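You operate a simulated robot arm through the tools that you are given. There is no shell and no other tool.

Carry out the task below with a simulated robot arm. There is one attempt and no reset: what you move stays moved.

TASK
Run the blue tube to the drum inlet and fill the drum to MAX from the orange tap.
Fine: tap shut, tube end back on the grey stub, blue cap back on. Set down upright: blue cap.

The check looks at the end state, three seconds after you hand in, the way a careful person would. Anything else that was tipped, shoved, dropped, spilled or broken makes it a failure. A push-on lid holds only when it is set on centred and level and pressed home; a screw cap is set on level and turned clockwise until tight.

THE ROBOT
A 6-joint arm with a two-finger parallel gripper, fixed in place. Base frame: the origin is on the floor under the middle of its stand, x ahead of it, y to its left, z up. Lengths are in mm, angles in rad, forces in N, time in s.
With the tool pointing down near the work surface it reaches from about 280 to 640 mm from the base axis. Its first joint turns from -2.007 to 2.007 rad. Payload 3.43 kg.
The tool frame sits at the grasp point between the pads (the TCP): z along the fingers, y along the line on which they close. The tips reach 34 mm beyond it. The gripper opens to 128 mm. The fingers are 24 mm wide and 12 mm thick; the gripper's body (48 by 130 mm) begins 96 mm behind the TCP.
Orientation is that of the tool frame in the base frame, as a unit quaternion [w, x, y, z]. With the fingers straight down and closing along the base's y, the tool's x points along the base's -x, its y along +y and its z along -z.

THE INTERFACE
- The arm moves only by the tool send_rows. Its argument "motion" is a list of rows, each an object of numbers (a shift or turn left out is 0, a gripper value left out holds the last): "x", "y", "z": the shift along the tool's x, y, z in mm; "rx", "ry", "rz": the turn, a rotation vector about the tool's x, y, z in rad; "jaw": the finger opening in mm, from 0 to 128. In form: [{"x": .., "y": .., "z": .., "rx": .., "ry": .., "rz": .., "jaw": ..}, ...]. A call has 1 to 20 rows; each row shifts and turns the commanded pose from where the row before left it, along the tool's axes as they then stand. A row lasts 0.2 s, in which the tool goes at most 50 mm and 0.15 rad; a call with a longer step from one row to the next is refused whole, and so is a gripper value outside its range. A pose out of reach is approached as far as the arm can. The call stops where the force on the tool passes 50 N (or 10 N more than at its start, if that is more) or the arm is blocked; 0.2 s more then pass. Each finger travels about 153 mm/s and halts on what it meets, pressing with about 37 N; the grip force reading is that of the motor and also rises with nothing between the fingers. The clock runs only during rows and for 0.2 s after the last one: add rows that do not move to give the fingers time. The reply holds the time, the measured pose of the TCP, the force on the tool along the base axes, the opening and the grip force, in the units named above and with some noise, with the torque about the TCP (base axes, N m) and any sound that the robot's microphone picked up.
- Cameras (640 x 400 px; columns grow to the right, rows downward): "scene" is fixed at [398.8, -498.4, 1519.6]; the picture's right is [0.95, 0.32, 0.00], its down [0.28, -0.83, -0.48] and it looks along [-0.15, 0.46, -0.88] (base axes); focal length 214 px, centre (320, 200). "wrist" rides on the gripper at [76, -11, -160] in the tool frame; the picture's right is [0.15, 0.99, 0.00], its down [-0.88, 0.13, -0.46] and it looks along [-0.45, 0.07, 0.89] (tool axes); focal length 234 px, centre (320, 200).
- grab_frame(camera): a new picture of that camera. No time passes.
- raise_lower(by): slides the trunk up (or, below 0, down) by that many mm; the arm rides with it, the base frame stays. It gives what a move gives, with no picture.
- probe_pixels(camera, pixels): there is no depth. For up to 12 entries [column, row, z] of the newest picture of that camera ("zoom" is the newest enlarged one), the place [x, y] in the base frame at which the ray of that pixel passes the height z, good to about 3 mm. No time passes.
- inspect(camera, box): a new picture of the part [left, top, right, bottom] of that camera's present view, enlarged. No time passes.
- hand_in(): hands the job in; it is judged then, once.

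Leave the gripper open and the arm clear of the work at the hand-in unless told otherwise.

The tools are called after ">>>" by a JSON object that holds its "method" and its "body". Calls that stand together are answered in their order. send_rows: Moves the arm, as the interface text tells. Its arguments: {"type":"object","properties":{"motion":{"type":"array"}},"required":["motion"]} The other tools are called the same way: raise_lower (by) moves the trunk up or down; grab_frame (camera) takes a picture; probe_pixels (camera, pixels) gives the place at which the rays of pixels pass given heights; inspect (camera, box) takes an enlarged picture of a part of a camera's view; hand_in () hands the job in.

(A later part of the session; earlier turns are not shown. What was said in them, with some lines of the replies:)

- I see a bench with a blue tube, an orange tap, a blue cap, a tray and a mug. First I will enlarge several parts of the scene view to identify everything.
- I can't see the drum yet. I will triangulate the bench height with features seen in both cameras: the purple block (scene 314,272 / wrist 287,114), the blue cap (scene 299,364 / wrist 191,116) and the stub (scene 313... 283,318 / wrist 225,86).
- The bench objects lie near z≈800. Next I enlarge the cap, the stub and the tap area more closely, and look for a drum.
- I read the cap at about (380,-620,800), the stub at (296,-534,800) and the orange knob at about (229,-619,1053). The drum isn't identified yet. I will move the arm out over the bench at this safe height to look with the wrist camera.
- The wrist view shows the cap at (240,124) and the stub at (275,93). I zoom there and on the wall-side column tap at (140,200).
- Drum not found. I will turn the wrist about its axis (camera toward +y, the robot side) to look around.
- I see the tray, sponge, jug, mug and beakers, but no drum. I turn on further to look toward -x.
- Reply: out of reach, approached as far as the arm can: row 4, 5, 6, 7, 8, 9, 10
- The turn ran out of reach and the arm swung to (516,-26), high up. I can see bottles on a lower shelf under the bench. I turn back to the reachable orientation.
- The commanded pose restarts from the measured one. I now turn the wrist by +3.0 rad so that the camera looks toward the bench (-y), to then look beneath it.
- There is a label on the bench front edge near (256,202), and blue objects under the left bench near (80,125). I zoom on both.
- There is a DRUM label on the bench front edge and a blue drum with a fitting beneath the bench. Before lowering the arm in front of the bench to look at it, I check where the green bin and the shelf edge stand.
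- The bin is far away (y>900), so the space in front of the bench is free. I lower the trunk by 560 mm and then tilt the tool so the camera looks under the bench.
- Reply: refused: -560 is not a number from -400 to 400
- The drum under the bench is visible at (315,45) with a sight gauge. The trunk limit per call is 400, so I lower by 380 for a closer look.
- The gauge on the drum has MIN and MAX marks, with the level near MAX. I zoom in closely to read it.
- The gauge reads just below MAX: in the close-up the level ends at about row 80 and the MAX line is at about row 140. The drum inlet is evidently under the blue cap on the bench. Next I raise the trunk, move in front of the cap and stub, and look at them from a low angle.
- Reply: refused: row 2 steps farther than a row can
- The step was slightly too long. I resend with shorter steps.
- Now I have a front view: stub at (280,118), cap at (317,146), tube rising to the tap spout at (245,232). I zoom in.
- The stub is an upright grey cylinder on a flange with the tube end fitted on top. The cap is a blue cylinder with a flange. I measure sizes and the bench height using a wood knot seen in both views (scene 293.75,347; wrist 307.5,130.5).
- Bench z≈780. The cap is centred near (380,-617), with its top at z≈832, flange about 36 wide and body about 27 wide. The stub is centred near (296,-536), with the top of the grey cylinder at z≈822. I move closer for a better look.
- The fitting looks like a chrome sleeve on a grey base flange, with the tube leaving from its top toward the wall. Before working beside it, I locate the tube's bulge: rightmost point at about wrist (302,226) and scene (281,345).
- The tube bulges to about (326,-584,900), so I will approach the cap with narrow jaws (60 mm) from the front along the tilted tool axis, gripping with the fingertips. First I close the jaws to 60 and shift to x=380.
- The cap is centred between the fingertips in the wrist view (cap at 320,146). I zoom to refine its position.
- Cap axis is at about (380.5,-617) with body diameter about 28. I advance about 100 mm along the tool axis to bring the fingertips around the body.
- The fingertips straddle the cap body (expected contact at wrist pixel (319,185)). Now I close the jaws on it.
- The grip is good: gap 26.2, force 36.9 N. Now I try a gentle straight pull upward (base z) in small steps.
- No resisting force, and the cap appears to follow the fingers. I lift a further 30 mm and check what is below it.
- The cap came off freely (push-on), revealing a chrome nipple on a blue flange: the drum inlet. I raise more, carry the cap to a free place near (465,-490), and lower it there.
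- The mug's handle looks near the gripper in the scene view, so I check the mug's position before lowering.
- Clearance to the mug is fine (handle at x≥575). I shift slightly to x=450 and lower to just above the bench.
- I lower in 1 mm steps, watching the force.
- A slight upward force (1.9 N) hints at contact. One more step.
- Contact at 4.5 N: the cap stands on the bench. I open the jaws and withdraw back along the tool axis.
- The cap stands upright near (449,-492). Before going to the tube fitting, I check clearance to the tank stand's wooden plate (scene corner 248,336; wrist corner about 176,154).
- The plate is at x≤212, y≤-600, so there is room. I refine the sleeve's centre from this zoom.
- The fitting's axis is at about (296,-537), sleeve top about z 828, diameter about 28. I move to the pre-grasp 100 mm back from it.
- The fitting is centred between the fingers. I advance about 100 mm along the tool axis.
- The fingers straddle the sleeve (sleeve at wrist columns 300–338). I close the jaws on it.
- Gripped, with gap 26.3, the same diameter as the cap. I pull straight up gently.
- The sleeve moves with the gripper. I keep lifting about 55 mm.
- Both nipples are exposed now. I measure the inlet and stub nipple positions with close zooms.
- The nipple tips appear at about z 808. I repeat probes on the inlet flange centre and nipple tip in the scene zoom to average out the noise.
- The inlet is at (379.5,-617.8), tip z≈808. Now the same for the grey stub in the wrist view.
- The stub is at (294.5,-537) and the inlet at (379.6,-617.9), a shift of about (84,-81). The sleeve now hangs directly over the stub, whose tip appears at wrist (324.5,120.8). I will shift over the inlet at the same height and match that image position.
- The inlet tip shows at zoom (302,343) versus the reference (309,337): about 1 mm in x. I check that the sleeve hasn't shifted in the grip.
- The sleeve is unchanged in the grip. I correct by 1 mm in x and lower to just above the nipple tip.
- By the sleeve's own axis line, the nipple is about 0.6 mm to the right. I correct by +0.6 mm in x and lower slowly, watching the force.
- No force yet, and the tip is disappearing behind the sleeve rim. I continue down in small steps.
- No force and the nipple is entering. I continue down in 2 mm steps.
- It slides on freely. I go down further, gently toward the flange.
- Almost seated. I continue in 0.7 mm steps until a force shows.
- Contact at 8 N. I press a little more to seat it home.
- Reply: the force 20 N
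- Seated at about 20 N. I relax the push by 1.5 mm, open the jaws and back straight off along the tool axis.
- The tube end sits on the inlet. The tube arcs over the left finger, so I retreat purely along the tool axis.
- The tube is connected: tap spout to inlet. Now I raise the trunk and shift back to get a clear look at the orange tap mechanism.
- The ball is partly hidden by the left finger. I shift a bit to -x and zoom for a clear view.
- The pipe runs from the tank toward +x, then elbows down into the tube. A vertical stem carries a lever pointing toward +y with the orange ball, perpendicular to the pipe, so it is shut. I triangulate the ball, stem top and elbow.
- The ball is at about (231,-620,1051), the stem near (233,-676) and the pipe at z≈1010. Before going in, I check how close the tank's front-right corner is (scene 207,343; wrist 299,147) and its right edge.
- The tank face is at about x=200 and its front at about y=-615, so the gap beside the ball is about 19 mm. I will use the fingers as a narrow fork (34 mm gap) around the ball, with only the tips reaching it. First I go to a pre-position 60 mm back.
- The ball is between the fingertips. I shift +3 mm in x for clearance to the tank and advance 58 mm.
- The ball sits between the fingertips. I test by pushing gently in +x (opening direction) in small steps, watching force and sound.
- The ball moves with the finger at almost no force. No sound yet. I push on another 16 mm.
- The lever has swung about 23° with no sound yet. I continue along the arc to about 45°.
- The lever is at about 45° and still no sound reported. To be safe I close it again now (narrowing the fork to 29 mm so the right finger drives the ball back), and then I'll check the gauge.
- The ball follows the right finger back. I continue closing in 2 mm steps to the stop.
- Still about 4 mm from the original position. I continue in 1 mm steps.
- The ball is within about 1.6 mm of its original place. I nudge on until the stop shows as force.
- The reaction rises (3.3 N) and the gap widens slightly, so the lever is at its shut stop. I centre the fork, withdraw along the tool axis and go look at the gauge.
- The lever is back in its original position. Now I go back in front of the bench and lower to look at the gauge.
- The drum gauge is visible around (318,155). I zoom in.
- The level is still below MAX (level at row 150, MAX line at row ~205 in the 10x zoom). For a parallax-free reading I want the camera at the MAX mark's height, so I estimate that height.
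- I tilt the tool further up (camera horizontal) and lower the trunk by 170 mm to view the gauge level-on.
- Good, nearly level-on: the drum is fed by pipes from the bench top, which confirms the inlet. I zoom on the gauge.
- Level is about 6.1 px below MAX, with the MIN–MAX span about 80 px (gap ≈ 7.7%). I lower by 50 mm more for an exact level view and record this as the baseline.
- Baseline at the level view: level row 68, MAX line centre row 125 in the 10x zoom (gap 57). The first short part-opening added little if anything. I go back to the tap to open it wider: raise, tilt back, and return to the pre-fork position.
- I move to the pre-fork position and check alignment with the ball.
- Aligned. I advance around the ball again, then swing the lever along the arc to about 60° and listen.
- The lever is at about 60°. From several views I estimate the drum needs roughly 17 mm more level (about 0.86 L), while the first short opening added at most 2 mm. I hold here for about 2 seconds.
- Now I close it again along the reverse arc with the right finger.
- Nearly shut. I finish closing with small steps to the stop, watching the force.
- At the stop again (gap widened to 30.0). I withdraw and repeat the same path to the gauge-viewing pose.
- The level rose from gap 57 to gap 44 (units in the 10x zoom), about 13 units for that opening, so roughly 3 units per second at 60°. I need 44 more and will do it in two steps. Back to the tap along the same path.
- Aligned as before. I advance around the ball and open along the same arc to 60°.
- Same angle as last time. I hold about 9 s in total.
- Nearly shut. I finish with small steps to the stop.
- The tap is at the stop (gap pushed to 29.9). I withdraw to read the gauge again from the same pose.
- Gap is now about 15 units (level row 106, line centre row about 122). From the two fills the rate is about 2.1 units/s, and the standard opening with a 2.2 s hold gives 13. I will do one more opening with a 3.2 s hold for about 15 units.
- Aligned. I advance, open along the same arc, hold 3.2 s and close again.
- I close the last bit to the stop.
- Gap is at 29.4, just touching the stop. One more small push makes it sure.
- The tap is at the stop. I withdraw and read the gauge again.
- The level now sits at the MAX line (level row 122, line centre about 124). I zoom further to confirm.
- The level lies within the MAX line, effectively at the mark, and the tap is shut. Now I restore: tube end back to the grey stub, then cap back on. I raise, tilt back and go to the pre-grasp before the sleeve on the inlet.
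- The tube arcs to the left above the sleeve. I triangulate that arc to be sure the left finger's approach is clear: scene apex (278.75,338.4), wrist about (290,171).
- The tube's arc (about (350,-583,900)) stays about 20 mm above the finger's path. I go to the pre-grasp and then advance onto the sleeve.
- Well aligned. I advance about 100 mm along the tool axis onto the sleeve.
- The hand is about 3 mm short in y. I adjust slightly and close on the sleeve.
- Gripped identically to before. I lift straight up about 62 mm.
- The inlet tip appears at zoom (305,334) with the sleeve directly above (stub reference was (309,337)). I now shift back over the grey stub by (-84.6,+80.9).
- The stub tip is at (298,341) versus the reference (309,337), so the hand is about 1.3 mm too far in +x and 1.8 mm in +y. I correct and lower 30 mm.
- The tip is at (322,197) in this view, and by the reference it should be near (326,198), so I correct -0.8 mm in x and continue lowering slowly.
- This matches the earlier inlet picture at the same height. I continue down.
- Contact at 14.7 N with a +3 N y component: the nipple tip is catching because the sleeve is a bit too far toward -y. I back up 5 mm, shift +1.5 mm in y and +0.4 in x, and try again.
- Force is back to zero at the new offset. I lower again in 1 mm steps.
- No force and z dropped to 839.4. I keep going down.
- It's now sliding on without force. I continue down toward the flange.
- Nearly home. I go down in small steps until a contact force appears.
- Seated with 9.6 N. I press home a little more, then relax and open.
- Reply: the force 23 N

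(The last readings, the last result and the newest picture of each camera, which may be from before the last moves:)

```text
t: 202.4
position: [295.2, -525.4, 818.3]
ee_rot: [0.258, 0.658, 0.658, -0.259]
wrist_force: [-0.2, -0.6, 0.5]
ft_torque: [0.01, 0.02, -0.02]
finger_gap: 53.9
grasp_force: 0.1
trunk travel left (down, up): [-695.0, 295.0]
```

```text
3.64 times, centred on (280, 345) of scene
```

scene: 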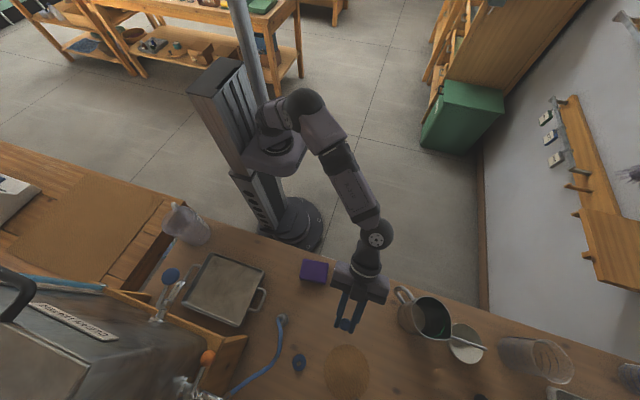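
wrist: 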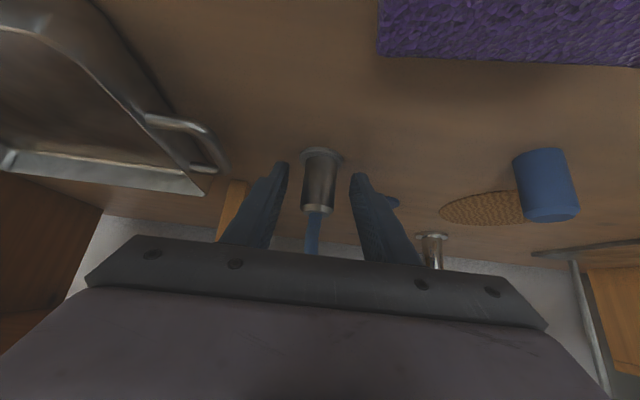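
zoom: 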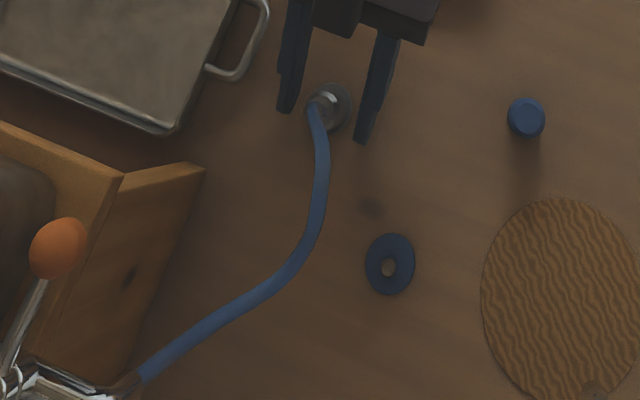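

The tube end is back on the grey stub. I retreat along the tool axis and move to the pre-grasp of the cap at about (449,-492).

>>> {"method": "send_rows", "body": {"motion": [{"z": -15}, {"z": -25}, {"z": -35}, {"z": -35}, {"x": 8, "y": 38.4, "z": -5}, {"x": 8, "y": 38.4, "z": -5}, {"x": 8, "y": 38.4, "z": -5}, {"x": 8, "y": 38.4, "z": -5}, {}]}}

>>> {"method": "grab_frame", "body": {"camera": "wrist"}}

>>> {"method": "inspect", "body": {"camera": "wrist", "box": [250, 90, 390, 240]}}

```text
t: 204.4
position: [453.3, -414.3, 892.0]
ee_rot: [0.258, 0.659, 0.658, -0.259]
wrist_force: [-0.4, 0.2, 0.1]
ft_torque: [0.02, -0.01, -0.01]
finger_gap: 54.2
grasp_force: 0.1
trunk travel left (down, up): [-695.0, 295.0]
```

```text
taken
```

wrist: 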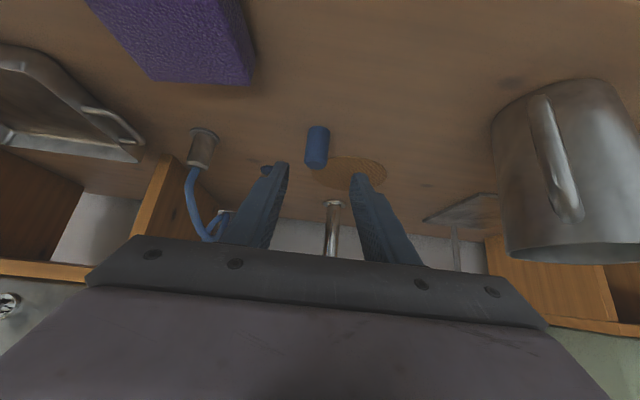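

```text
2.67 times, centred on (320, 165) of wrist
```

zoom: 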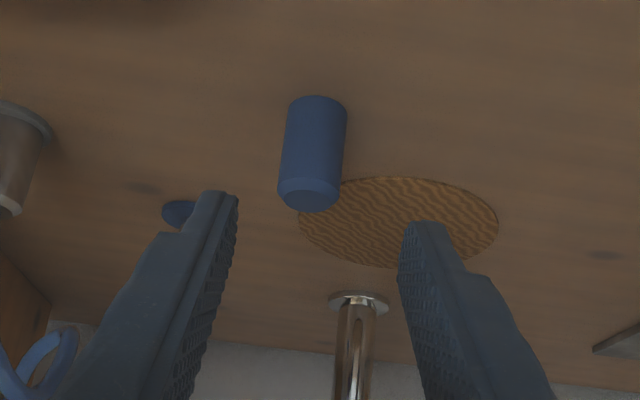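

The cap stands upright between the fingertips. I shift -3.5 mm in x and advance to it.

>>> {"method": "send_rows", "body": {"motion": [{"y": -3.5}, {"z": 33}, {"z": 33}, {"z": 20}, {"z": 13}, {}]}}

>>> {"method": "inspect", "body": {"camera": "wrist", "box": [250, 110, 390, 240]}}

```text
t: 205.8
position: [445.5, -481.5, 821.6]
ee_rot: [0.258, 0.658, 0.657, -0.26]
wrist_force: [-0.3, 0.4, 0.1]
ft_torque: [-0.04, 0.01, 0.0]
finger_gap: 54.2
grasp_force: 0.1
trunk travel left (down, up): [-695.0, 295.0]
```

```text
3.08 times, centred on (320, 175) of wrist
```

zoom: 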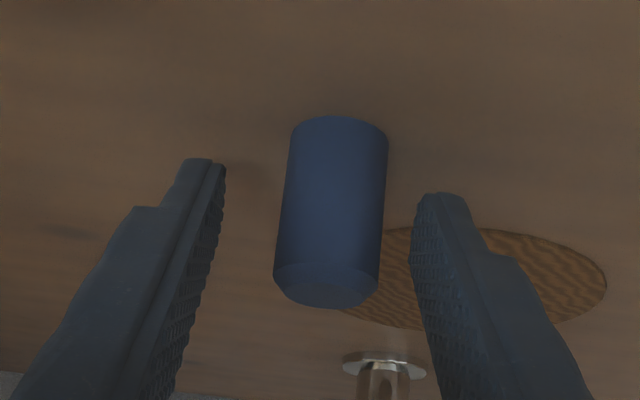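

The cap is 3.9 mm to the right of the jaw centre. I correct +3.8 mm in x and 2 mm down, then check.

>>> {"method": "send_rows", "body": {"motion": [{"y": 3.8}, {"x": 1.4, "z": 1.5}, {}]}}

>>> {"method": "inspect", "body": {"camera": "wrist", "box": [250, 110, 390, 240]}}

```text
t: 206.6
position: [450.5, -481.0, 818.0]
ee_rot: [0.259, 0.658, 0.658, -0.259]
wrist_force: [-0.4, -0.2, -0.4]
ft_torque: [-0.01, -0.01, 0.0]
finger_gap: 54.1
grasp_force: 0.2
trunk travel left (down, up): [-695.0, 295.0]
```

```text
3.08 times, centred on (320, 175) of wrist
```

zoom: 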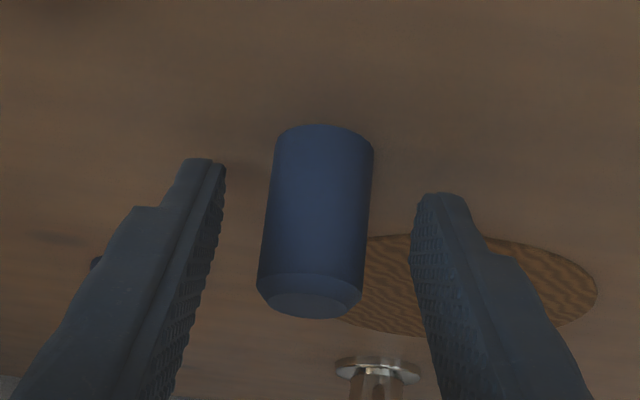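

Centred. I close the jaws on the cap.

>>> {"method": "send_rows", "body": {"motion": [{"jaw": 15}, {}, {}]}}

>>> {"method": "send_rows", "body": {"motion": [{"x": -1.4, "z": -1.5}, {"x": -3.4, "z": -3.7}, {"x": -7, "z": -7.5}, {"x": -7, "z": -7.5}, {"x": -7, "z": -7.5}, {"x": -7, "z": -7.5}, {"x": -7, "z": -7.5}, {"x": -7, "z": -7.5}, {}]}}

>>> {"method": "inspect", "body": {"camera": "wrist", "box": [250, 110, 390, 240]}}

>>> {"method": "grab_frame", "body": {"camera": "wrist"}}

```text
t: 207.4
position: [449.3, -482.3, 817.5]
ee_rot: [0.258, 0.658, 0.658, -0.258]
wrist_force: [-0.1, -0.3, 0.4]
ft_torque: [0.0, 0.01, -0.02]
finger_gap: 25.9
grasp_force: 36.5
trunk travel left (down, up): [-695.0, 295.0]
```

```text
t: 209.4
position: [451.6, -482.3, 888.2]
ee_rot: [0.259, 0.658, 0.659, -0.258]
wrist_force: [0.2, -0.1, -0.4]
ft_torque: [0.02, -0.01, -0.01]
finger_gap: 26.0
grasp_force: 36.2
trunk travel left (down, up): [-695.0, 295.0]
```

```text
3.08 times, centred on (320, 175) of wrist
```

zoom: 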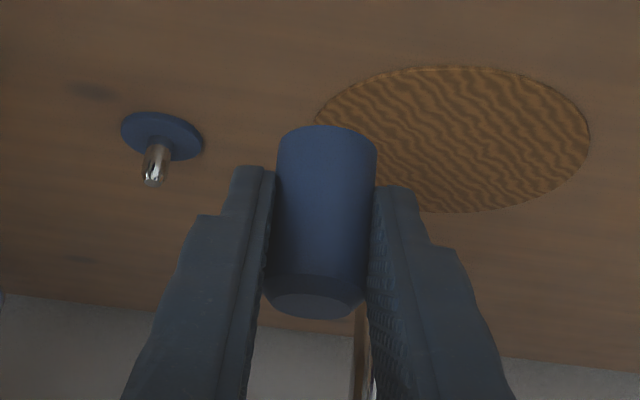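

```text
taken
```

wrist: 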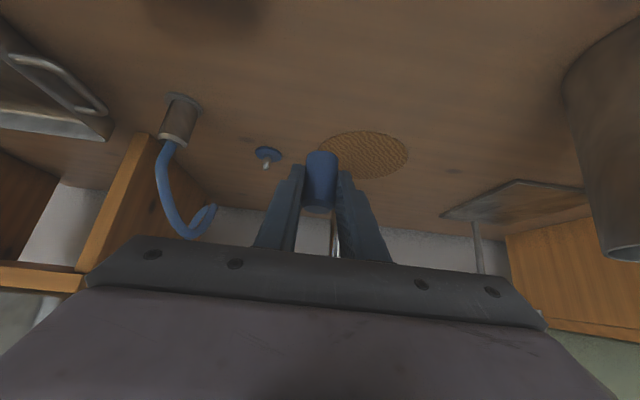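

The cap is held securely, and the tube is clear. I carry it over the inlet by (-70.3,-125.5).

>>> {"method": "send_rows", "body": {"motion": [{"x": -22.9, "y": -17.6, "z": 21.4}, {"x": -22.9, "y": -17.6, "z": 21.4}, {"x": -22.9, "y": -17.6, "z": 21.4}, {"x": -22.9, "y": -17.5, "z": 21.4}, {}, {}]}}

>>> {"method": "grab_frame", "body": {"camera": "wrist"}}

>>> {"method": "inspect", "body": {"camera": "wrist", "box": [298, 75, 354, 130]}}

>>> {"method": "inspect", "body": {"camera": "wrist", "box": [290, 140, 350, 220]}}

```text
t: 210.8
position: [379.6, -607.2, 886.5]
ee_rot: [0.259, 0.658, 0.658, -0.259]
wrist_force: [-0.1, -0.1, 0.0]
ft_torque: [-0.03, 0.0, 0.02]
finger_gap: 25.6
grasp_force: 37.3
trunk travel left (down, up): [-695.0, 295.0]
```

```text
taken
```

wrist: 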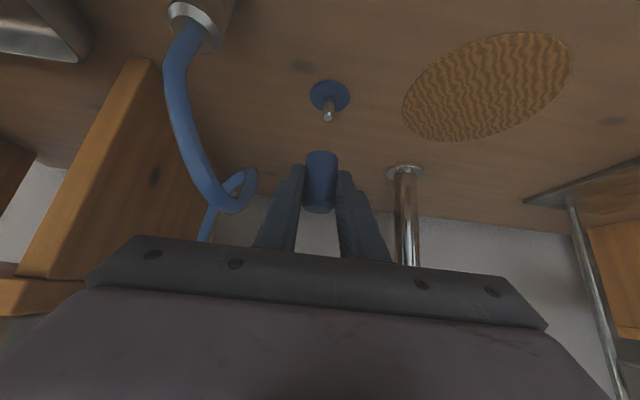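

```text
7.27 times, centred on (326, 102) of wrist
```

zoom: 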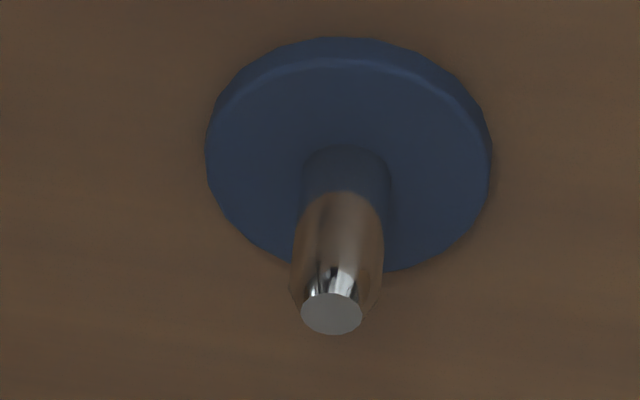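

```text
5.00 times, centred on (320, 180) of wrist
```

zoom: 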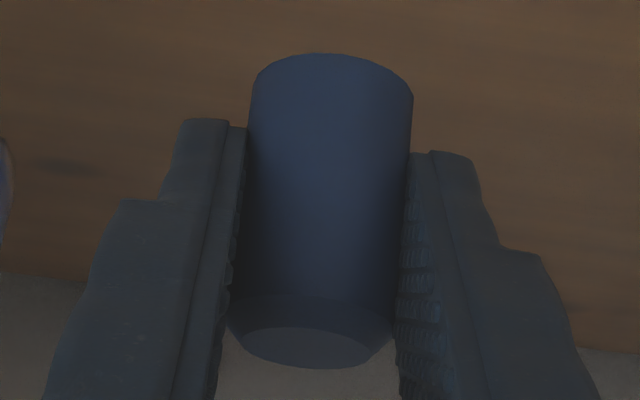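

The nipple is slightly right of the cap's axis (by about 1–2 mm). I shift +2 mm in x, lower to about z 862 and compare with the picture from when the cap was first lifted.

>>> {"method": "send_rows", "body": {"motion": [{"y": 2.0}, {"x": 5.7, "z": 6.1}, {"x": 5.7, "z": 6.1}, {"x": 5.7, "z": 6.1}, {}]}}

>>> {"method": "inspect", "body": {"camera": "wrist", "box": [250, 90, 390, 220]}}

>>> {"method": "send_rows", "body": {"motion": [{}]}}

>>> {"method": "send_rows", "body": {"motion": [{}]}}

>>> {"method": "send_rows", "body": {"motion": [{}]}}

```text
t: 212.0
position: [379.8, -606.3, 859.8]
ee_rot: [0.259, 0.658, 0.658, -0.258]
wrist_force: [-0.3, 0.3, 0.2]
ft_torque: [0.04, 0.02, 0.03]
finger_gap: 26.0
grasp_force: 37.3
trunk travel left (down, up): [-695.0, 295.0]
```

```text
3.08 times, centred on (320, 155) of wrist
```

zoom: 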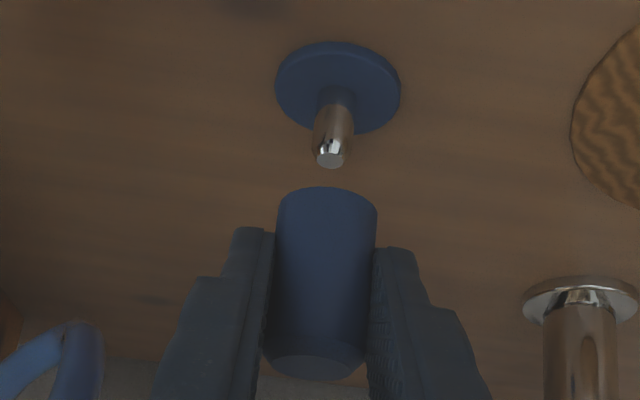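

```text
t: 212.4
position: [381.7, -606.4, 859.9]
ee_rot: [0.258, 0.658, 0.658, -0.258]
wrist_force: [-0.7, -0.6, -0.3]
ft_torque: [0.02, -0.01, 0.02]
finger_gap: 25.8
grasp_force: 36.8
trunk travel left (down, up): [-695.0, 295.0]
```

```text
t: 212.8
position: [381.7, -606.6, 860.8]
ee_rot: [0.259, 0.658, 0.658, -0.258]
wrist_force: [0.8, -0.4, -0.4]
ft_torque: [0.0, 0.0, -0.01]
finger_gap: 26.0
grasp_force: 36.7
trunk travel left (down, up): [-695.0, 295.0]
```

```text
t: 213.2
position: [381.1, -606.1, 860.3]
ee_rot: [0.258, 0.658, 0.659, -0.258]
wrist_force: [-0.2, -0.2, -0.3]
ft_torque: [0.05, -0.05, 0.01]
finger_gap: 26.0
grasp_force: 37.8
trunk travel left (down, up): [-695.0, 295.0]
```

X is now well aligned (nipple and cap axes collinear). I add +0.8 mm in y as the earlier stub seating suggested, and lower slowly.

>>> {"method": "send_rows", "body": {"motion": [{"x": 0.6, "z": -0.55}, {"x": 2.7, "z": 2.9}, {"x": 2.7, "z": 2.9}, {"x": 1.4, "z": 1.5}, {}]}}

>>> {"method": "inspect", "body": {"camera": "wrist", "box": [280, 110, 360, 210]}}

```text
t: 214.4
position: [382.0, -606.2, 851.0]
ee_rot: [0.258, 0.659, 0.658, -0.258]
wrist_force: [0.3, 0.4, -0.1]
ft_torque: [0.06, -0.02, 0.0]
finger_gap: 26.2
grasp_force: 37.3
trunk travel left (down, up): [-695.0, 295.0]
```

```text
4.00 times, centred on (320, 160) of wrist
```

zoom: 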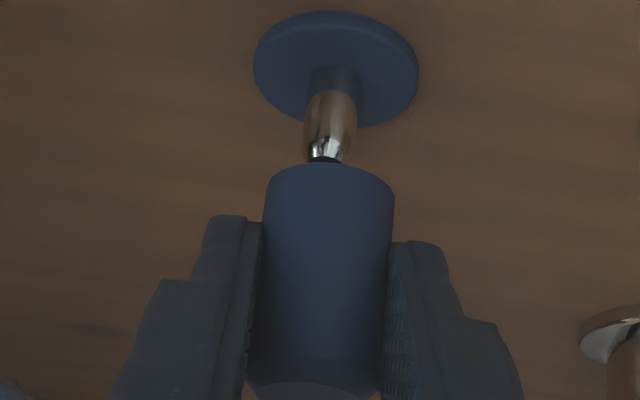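

The nipple now appears about 1 mm left of the ideal line, so I correct -0.8 mm in x and go on lowering in 1 mm steps.

>>> {"method": "send_rows", "body": {"motion": [{"y": -0.8}, {"x": 0.7, "z": 0.75}, {"x": 0.7, "z": 0.75}, {"x": 0.7, "z": 0.75}, {"x": 0.7, "z": 0.75}]}}

>>> {"method": "inspect", "body": {"camera": "wrist", "box": [280, 110, 360, 210]}}

```text
t: 215.6
position: [381.4, -606.4, 848.2]
ee_rot: [0.259, 0.658, 0.658, -0.259]
wrist_force: [0.3, -0.4, -0.3]
ft_torque: [0.0, -0.02, -0.03]
finger_gap: 25.8
grasp_force: 36.6
trunk travel left (down, up): [-695.0, 295.0]
```

```text
4.00 times, centred on (320, 160) of wrist
```

zoom: 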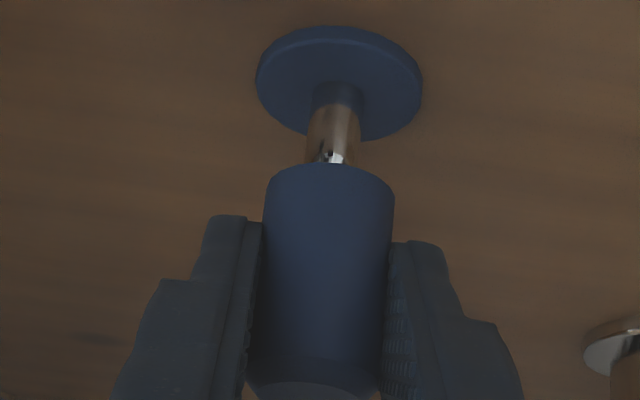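

Well aligned now (flange centre 339 vs line 341). I lower further in small steps.

>>> {"method": "send_rows", "body": {"motion": [{"x": 0.7, "z": 0.75}, {"x": 0.7, "z": 0.75}, {"x": 0.7, "z": 0.75}]}}

>>> {"method": "send_rows", "body": {"motion": [{"x": 0.7, "z": 0.75}, {"x": 0.7, "z": 0.75}]}}

>>> {"method": "inspect", "body": {"camera": "wrist", "box": [280, 110, 360, 210]}}

```text
t: 216.4
position: [381.4, -607.0, 844.9]
ee_rot: [0.258, 0.658, 0.658, -0.258]
wrist_force: [-0.4, -0.2, -0.3]
ft_torque: [0.02, 0.01, -0.01]
finger_gap: 25.9
grasp_force: 37.8
trunk travel left (down, up): [-695.0, 295.0]
```

```text
t: 217.0
position: [382.5, -606.4, 841.3]
ee_rot: [0.259, 0.658, 0.658, -0.258]
wrist_force: [0.3, -0.7, -1.3]
ft_torque: [0.02, -0.03, 0.0]
finger_gap: 26.1
grasp_force: 37.0
trunk travel left (down, up): [-695.0, 295.0]
```

```text
4.00 times, centred on (320, 160) of wrist
```

zoom: 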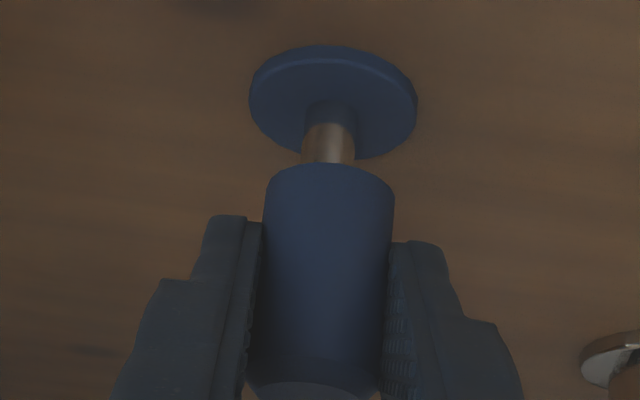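

No force; the nipple is inside the cap. I continue down.

>>> {"method": "send_rows", "body": {"motion": [{"x": 0.7, "z": 0.75}, {"x": 0.7, "z": 0.75}, {"x": 0.7, "z": 0.75}]}}

>>> {"method": "send_rows", "body": {"motion": [{"x": 1.0, "z": 1.1}, {"x": 1.0, "z": 1.1}, {"x": 1.0, "z": 1.1}]}}

>>> {"method": "inspect", "body": {"camera": "wrist", "box": [280, 110, 360, 210]}}

```text
t: 217.8
position: [380.1, -607.6, 838.2]
ee_rot: [0.258, 0.659, 0.658, -0.258]
wrist_force: [0.1, -0.7, 0.1]
ft_torque: [0.0, 0.01, 0.0]
finger_gap: 25.7
grasp_force: 37.0
trunk travel left (down, up): [-695.0, 295.0]
```

```text
t: 218.6
position: [381.2, -605.9, 834.4]
ee_rot: [0.258, 0.658, 0.658, -0.259]
wrist_force: [0.0, 0.4, -0.2]
ft_torque: [0.03, 0.0, 0.01]
finger_gap: 26.0
grasp_force: 37.0
trunk travel left (down, up): [-695.0, 295.0]
```

```text
4.00 times, centred on (320, 160) of wrist
```

zoom: 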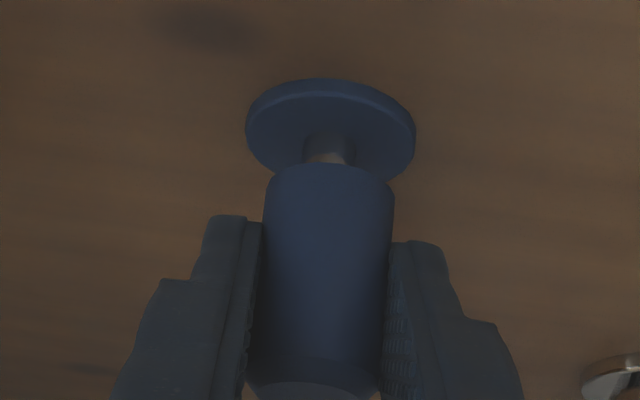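

It slides on freely. I lower toward the flange.

>>> {"method": "send_rows", "body": {"motion": [{"x": 1.0, "z": 1.1}, {"x": 1.0, "z": 1.1}, {"x": 1.0, "z": 1.1}, {"x": 0.7, "z": 0.75}]}}

>>> {"method": "send_rows", "body": {"motion": [{"x": 0.7, "z": 0.75}, {"x": 0.7, "z": 0.75}, {"x": 0.7, "z": 0.75}]}}

>>> {"method": "inspect", "body": {"camera": "wrist", "box": [280, 110, 360, 210]}}

```text
t: 219.6
position: [381.9, -606.4, 828.9]
ee_rot: [0.259, 0.658, 0.658, -0.259]
wrist_force: [0.1, 0.2, -0.3]
ft_torque: [0.0, 0.0, 0.0]
finger_gap: 25.9
grasp_force: 37.1
trunk travel left (down, up): [-695.0, 295.0]
```

```text
t: 220.4
position: [382.1, -606.5, 824.7]
ee_rot: [0.259, 0.658, 0.658, -0.258]
wrist_force: [-0.3, -0.6, -0.6]
ft_torque: [0.03, -0.02, 0.0]
finger_gap: 26.0
grasp_force: 37.2
trunk travel left (down, up): [-695.0, 295.0]
```

```text
4.00 times, centred on (320, 160) of wrist
```

zoom: 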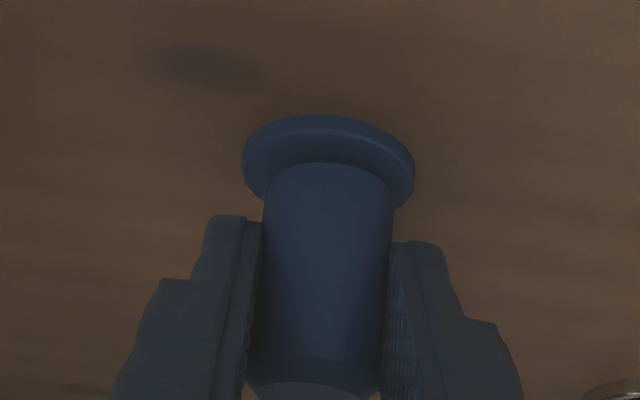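

>>> {"method": "send_rows", "body": {"motion": [{"x": 0.7, "z": 0.75}, {"x": 0.7, "z": 0.75}]}}

>>> {"method": "send_rows", "body": {"motion": [{"x": 0.5, "z": 0.55}, {"x": 0.5, "z": 0.55}]}}

```text
t: 221.0
position: [379.8, -605.9, 824.5]
ee_rot: [0.259, 0.658, 0.658, -0.259]
wrist_force: [-1.1, 0.0, -0.3]
ft_torque: [-0.03, -0.01, 0.02]
finger_gap: 25.8
grasp_force: 37.0
trunk travel left (down, up): [-695.0, 295.0]
```

```text
t: 221.6
position: [381.5, -607.4, 822.0]
ee_rot: [0.259, 0.657, 0.659, -0.258]
wrist_force: [-0.1, 0.4, 0.1]
ft_torque: [0.0, -0.02, -0.03]
finger_gap: 25.8
grasp_force: 37.3
trunk travel left (down, up): [-695.0, 295.0]
```

>>> {"method": "send_rows", "body": {"motion": [{"x": 0.5, "z": 0.55}, {"x": 0.5, "z": 0.55}]}}

>>> {"method": "send_rows", "body": {"motion": [{"x": 0.5, "z": 0.55}, {"x": 0.5, "z": 0.55}]}}

>>> {"method": "inspect", "body": {"camera": "wrist", "box": [280, 110, 360, 210]}}

```text
t: 222.2
position: [381.7, -607.7, 820.9]
ee_rot: [0.259, 0.658, 0.658, -0.259]
wrist_force: [-0.7, -0.5, 1.9]
ft_torque: [0.0, 0.06, -0.03]
finger_gap: 26.4
grasp_force: 37.0
trunk travel left (down, up): [-695.0, 295.0]
```

```text
t: 222.8
position: [381.6, -607.4, 823.0]
ee_rot: [0.26, 0.658, 0.658, -0.258]
wrist_force: [0.5, -0.4, 8.1]
ft_torque: [-0.05, 0.01, -0.02]
finger_gap: 26.2
grasp_force: 37.1
trunk travel left (down, up): [-695.0, 295.0]
```

```text
4.00 times, centred on (320, 160) of wrist
```

zoom: 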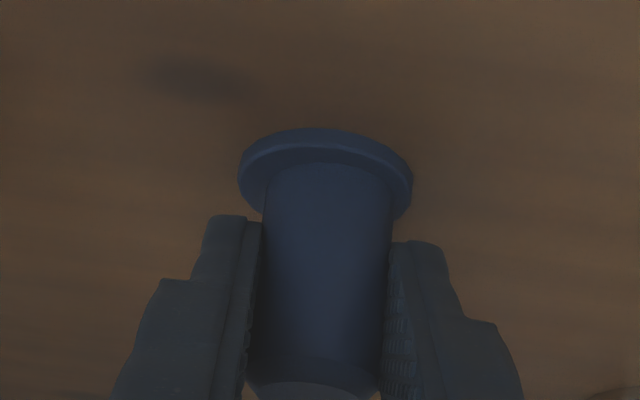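

The cap is on the flange with 8 N. I press it home to about 25 N, then relax and open.

>>> {"method": "send_rows", "body": {"motion": [{"x": 0.8, "z": 0.9}, {"x": 0.8, "z": 0.9}, {}]}}

>>> {"method": "send_rows", "body": {"motion": [{"x": -1.4, "z": -1.5}, {"jaw": 40}, {"jaw": 54}, {}]}}

>>> {"method": "grab_frame", "body": {"camera": "wrist"}}

>>> {"method": "inspect", "body": {"camera": "wrist", "box": [250, 110, 390, 240]}}

```text
t: 223.6
position: [381.1, -607.1, 821.2]
ee_rot: [0.263, 0.657, 0.657, -0.26]
wrist_force: [1.1, -1.8, 20.5]
ft_torque: [-0.14, 0.08, 0.06]
finger_gap: 25.9
grasp_force: 36.8
trunk travel left (down, up): [-695.0, 295.0]
```

```text
t: 224.6
position: [381.2, -607.6, 816.4]
ee_rot: [0.258, 0.658, 0.659, -0.258]
wrist_force: [0.6, 0.2, 0.6]
ft_torque: [0.01, 0.01, -0.01]
finger_gap: 54.1
grasp_force: 0.0
trunk travel left (down, up): [-695.0, 295.0]
```

```text
taken
```

wrist: 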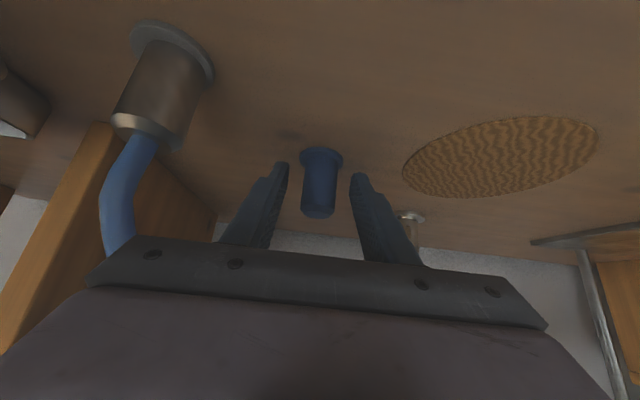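

```text
3.08 times, centred on (320, 175) of wrist
```

zoom: 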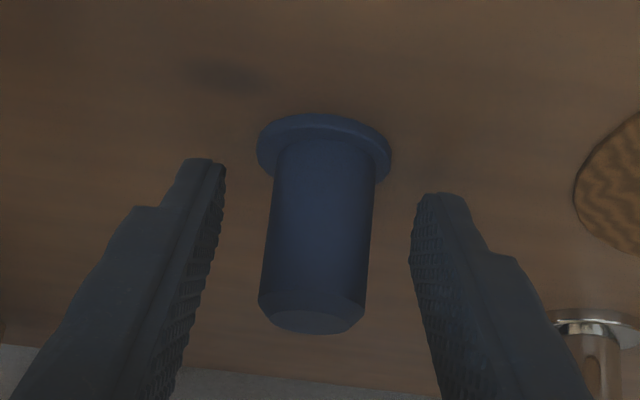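

The cap is seated upright on the inlet. I retreat along the tool axis and check everything.

>>> {"method": "send_rows", "body": {"motion": [{"z": -15}, {"z": -30}, {"z": -40}, {"z": -40}, {"x": 28, "z": -26}, {"x": 28, "z": -26}, {"x": 28, "z": -26}, {}]}}

>>> {"method": "grab_frame", "body": {"camera": "wrist"}}

>>> {"method": "inspect", "body": {"camera": "wrist", "box": [240, 70, 360, 190]}}

>>> {"method": "inspect", "body": {"camera": "scene", "box": [150, 290, 350, 400]}}

>>> {"method": "grab_frame", "body": {"camera": "scene"}}

```text
t: 226.4
position: [380.5, -407.0, 909.9]
ee_rot: [0.258, 0.658, 0.659, -0.258]
wrist_force: [-0.2, -0.5, 0.5]
ft_torque: [0.0, -0.01, -0.01]
finger_gap: 54.1
grasp_force: 0.0
trunk travel left (down, up): [-695.0, 295.0]
```

```text
taken
```

wrist: 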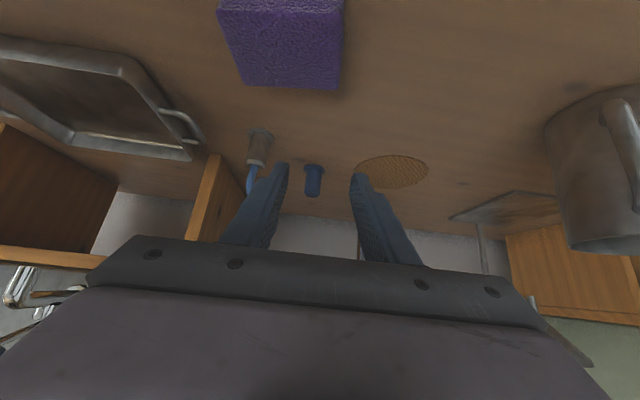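

```text
3.33 times, centred on (300, 130) of wrist
```

zoom: 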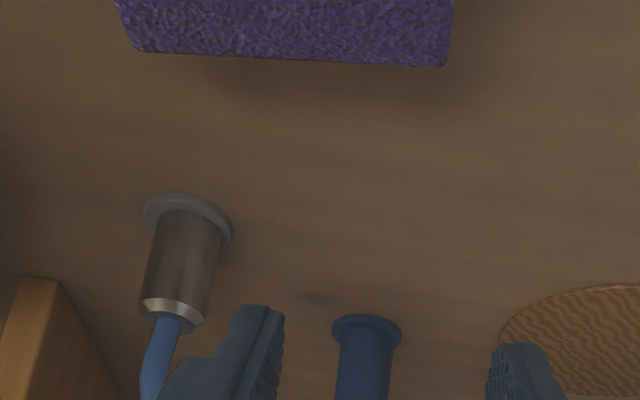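

```text
3.20 times, centred on (250, 345) of scene
```

zoom: 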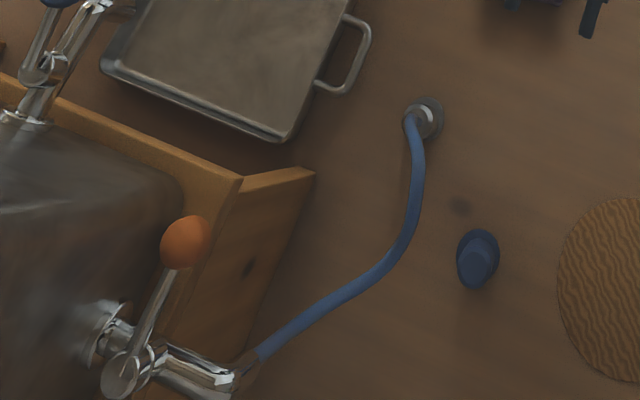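

```text
taken
```

scene: 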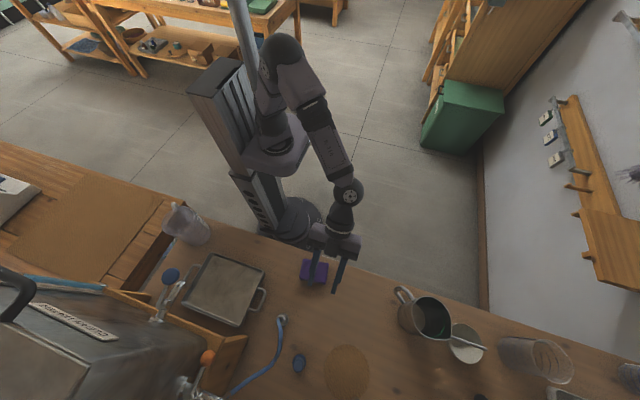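

Everything is back in place: tube on the stub, cap on the inlet, lever at its original position (208,358). I make one final gauge check from the front.

>>> {"method": "send_rows", "body": {"motion": [{"x": 27.9, "y": 11.7, "z": -26}, {"x": 27.9, "y": 11.7, "z": -26}, {"x": 27.9, "y": 11.7, "z": -26}, {"x": 27.9, "y": 11.7, "z": -26}, {"x": 27.9, "y": 11.7, "z": -26}, {"x": 27.9, "y": 11.7, "z": -26}, {"x": 27.9, "y": 11.7, "z": -26}, {"x": 27.9, "y": 11.7, "z": -26}, {"x": 27.9, "y": 11.7, "z": -26, "jaw": 120}, {}]}}

>>> {"method": "raise_lower", "body": {"by": -126}}

>>> {"method": "send_rows", "body": {"motion": [{"ry": -0.12}, {"ry": -0.12}, {"ry": -0.11}, {}]}}

>>> {"method": "raise_lower", "body": {"by": -220}}

>>> {"method": "grab_frame", "body": {"camera": "wrist"}}

>>> {"method": "inspect", "body": {"camera": "wrist", "box": [300, 180, 335, 220]}}

```text
t: 228.6
position: [486.7, -62.3, 909.7]
ee_rot: [0.258, 0.658, 0.658, -0.259]
wrist_force: [-0.5, -1.1, -0.5]
ft_torque: [0.02, -0.01, -0.03]
finger_gap: 120.0
grasp_force: 0.0
trunk travel left (down, up): [-695.0, 295.0]
```

```text
t: 230.2
position: [486.9, -63.7, 783.6]
ee_rot: [0.258, 0.658, 0.658, -0.259]
wrist_force: [0.2, 0.0, -0.2]
ft_torque: [-0.01, 0.03, -0.01]
finger_gap: 120.3
grasp_force: 0.0
trunk travel left (down, up): [-569.0, 421.0]
```

```text
t: 231.2
position: [486.7, -63.0, 784.6]
ee_rot: [0.371, 0.602, 0.603, -0.369]
wrist_force: [-0.1, 0.2, 0.0]
ft_torque: [0.01, 0.0, 0.02]
finger_gap: 120.2
grasp_force: 0.1
trunk travel left (down, up): [-569.0, 421.0]
```

```text
t: 233.5
position: [486.4, -63.3, 564.4]
ee_rot: [0.369, 0.603, 0.603, -0.369]
wrist_force: [-0.3, 0.4, 0.1]
ft_torque: [0.0, -0.02, 0.05]
finger_gap: 120.2
grasp_force: 0.2
trunk travel left (down, up): [-349.0, 641.0]
```

```text
taken
```

wrist: 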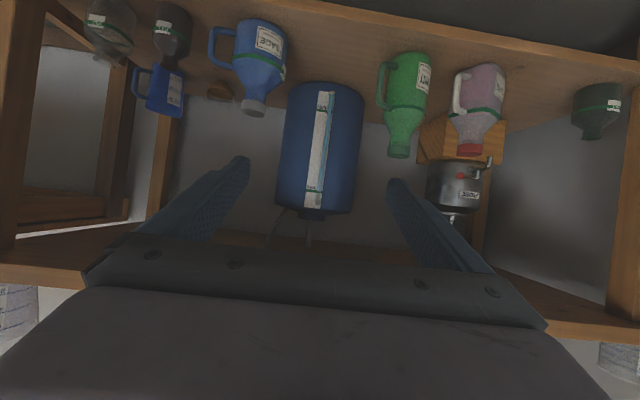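

```text
10.00 times, centred on (318, 200) of wrist
```

zoom: 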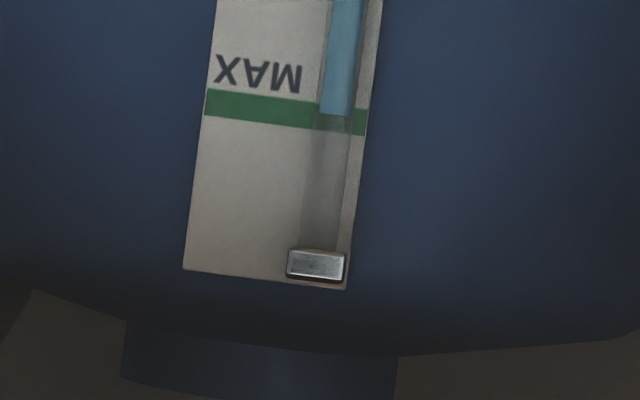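

The level still sits on the MAX line (level row 114, line centre about 117) and has not drifted. The tap is shut, tube end on the grey stub, cap pressed on the inlet, nothing spilled, gripper open and arm clear of the bench. I hand the job in.

>>> {"method": "hand_in", "body": {}}

```text
The job is handed in.
```

The drum is filled to the MAX line and the job is handed in. I don't have the judge's verdict.

- **Drum level:** on the last look, about a minute after I shut the tap, the level was within the thickness of the MAX line. It was under 1 mm below the line's centre and had not drifted.
- **Orange tap:** shut. I pushed the lever back to its stop after each fill, and it sits where it was at the start.
- **Tube:** I ran it to the drum inlet for the filling, then put the end back on the grey stub and pressed it home. On the way back it caught briefly on the stub tip (about 15 N). I backed off, re-aligned, and it went on with no further force.
- **Blue cap:** it stood upright on the bench during the filling and is now pressed back on the inlet, upright.
- **Everything else:** nothing I could see was spilled, tipped or shoved. The gripper is open and the arm is clear, in front of the bench.

I read "Fine: …" as allowing the tube and cap to be put back where they started, so that is how I left them.
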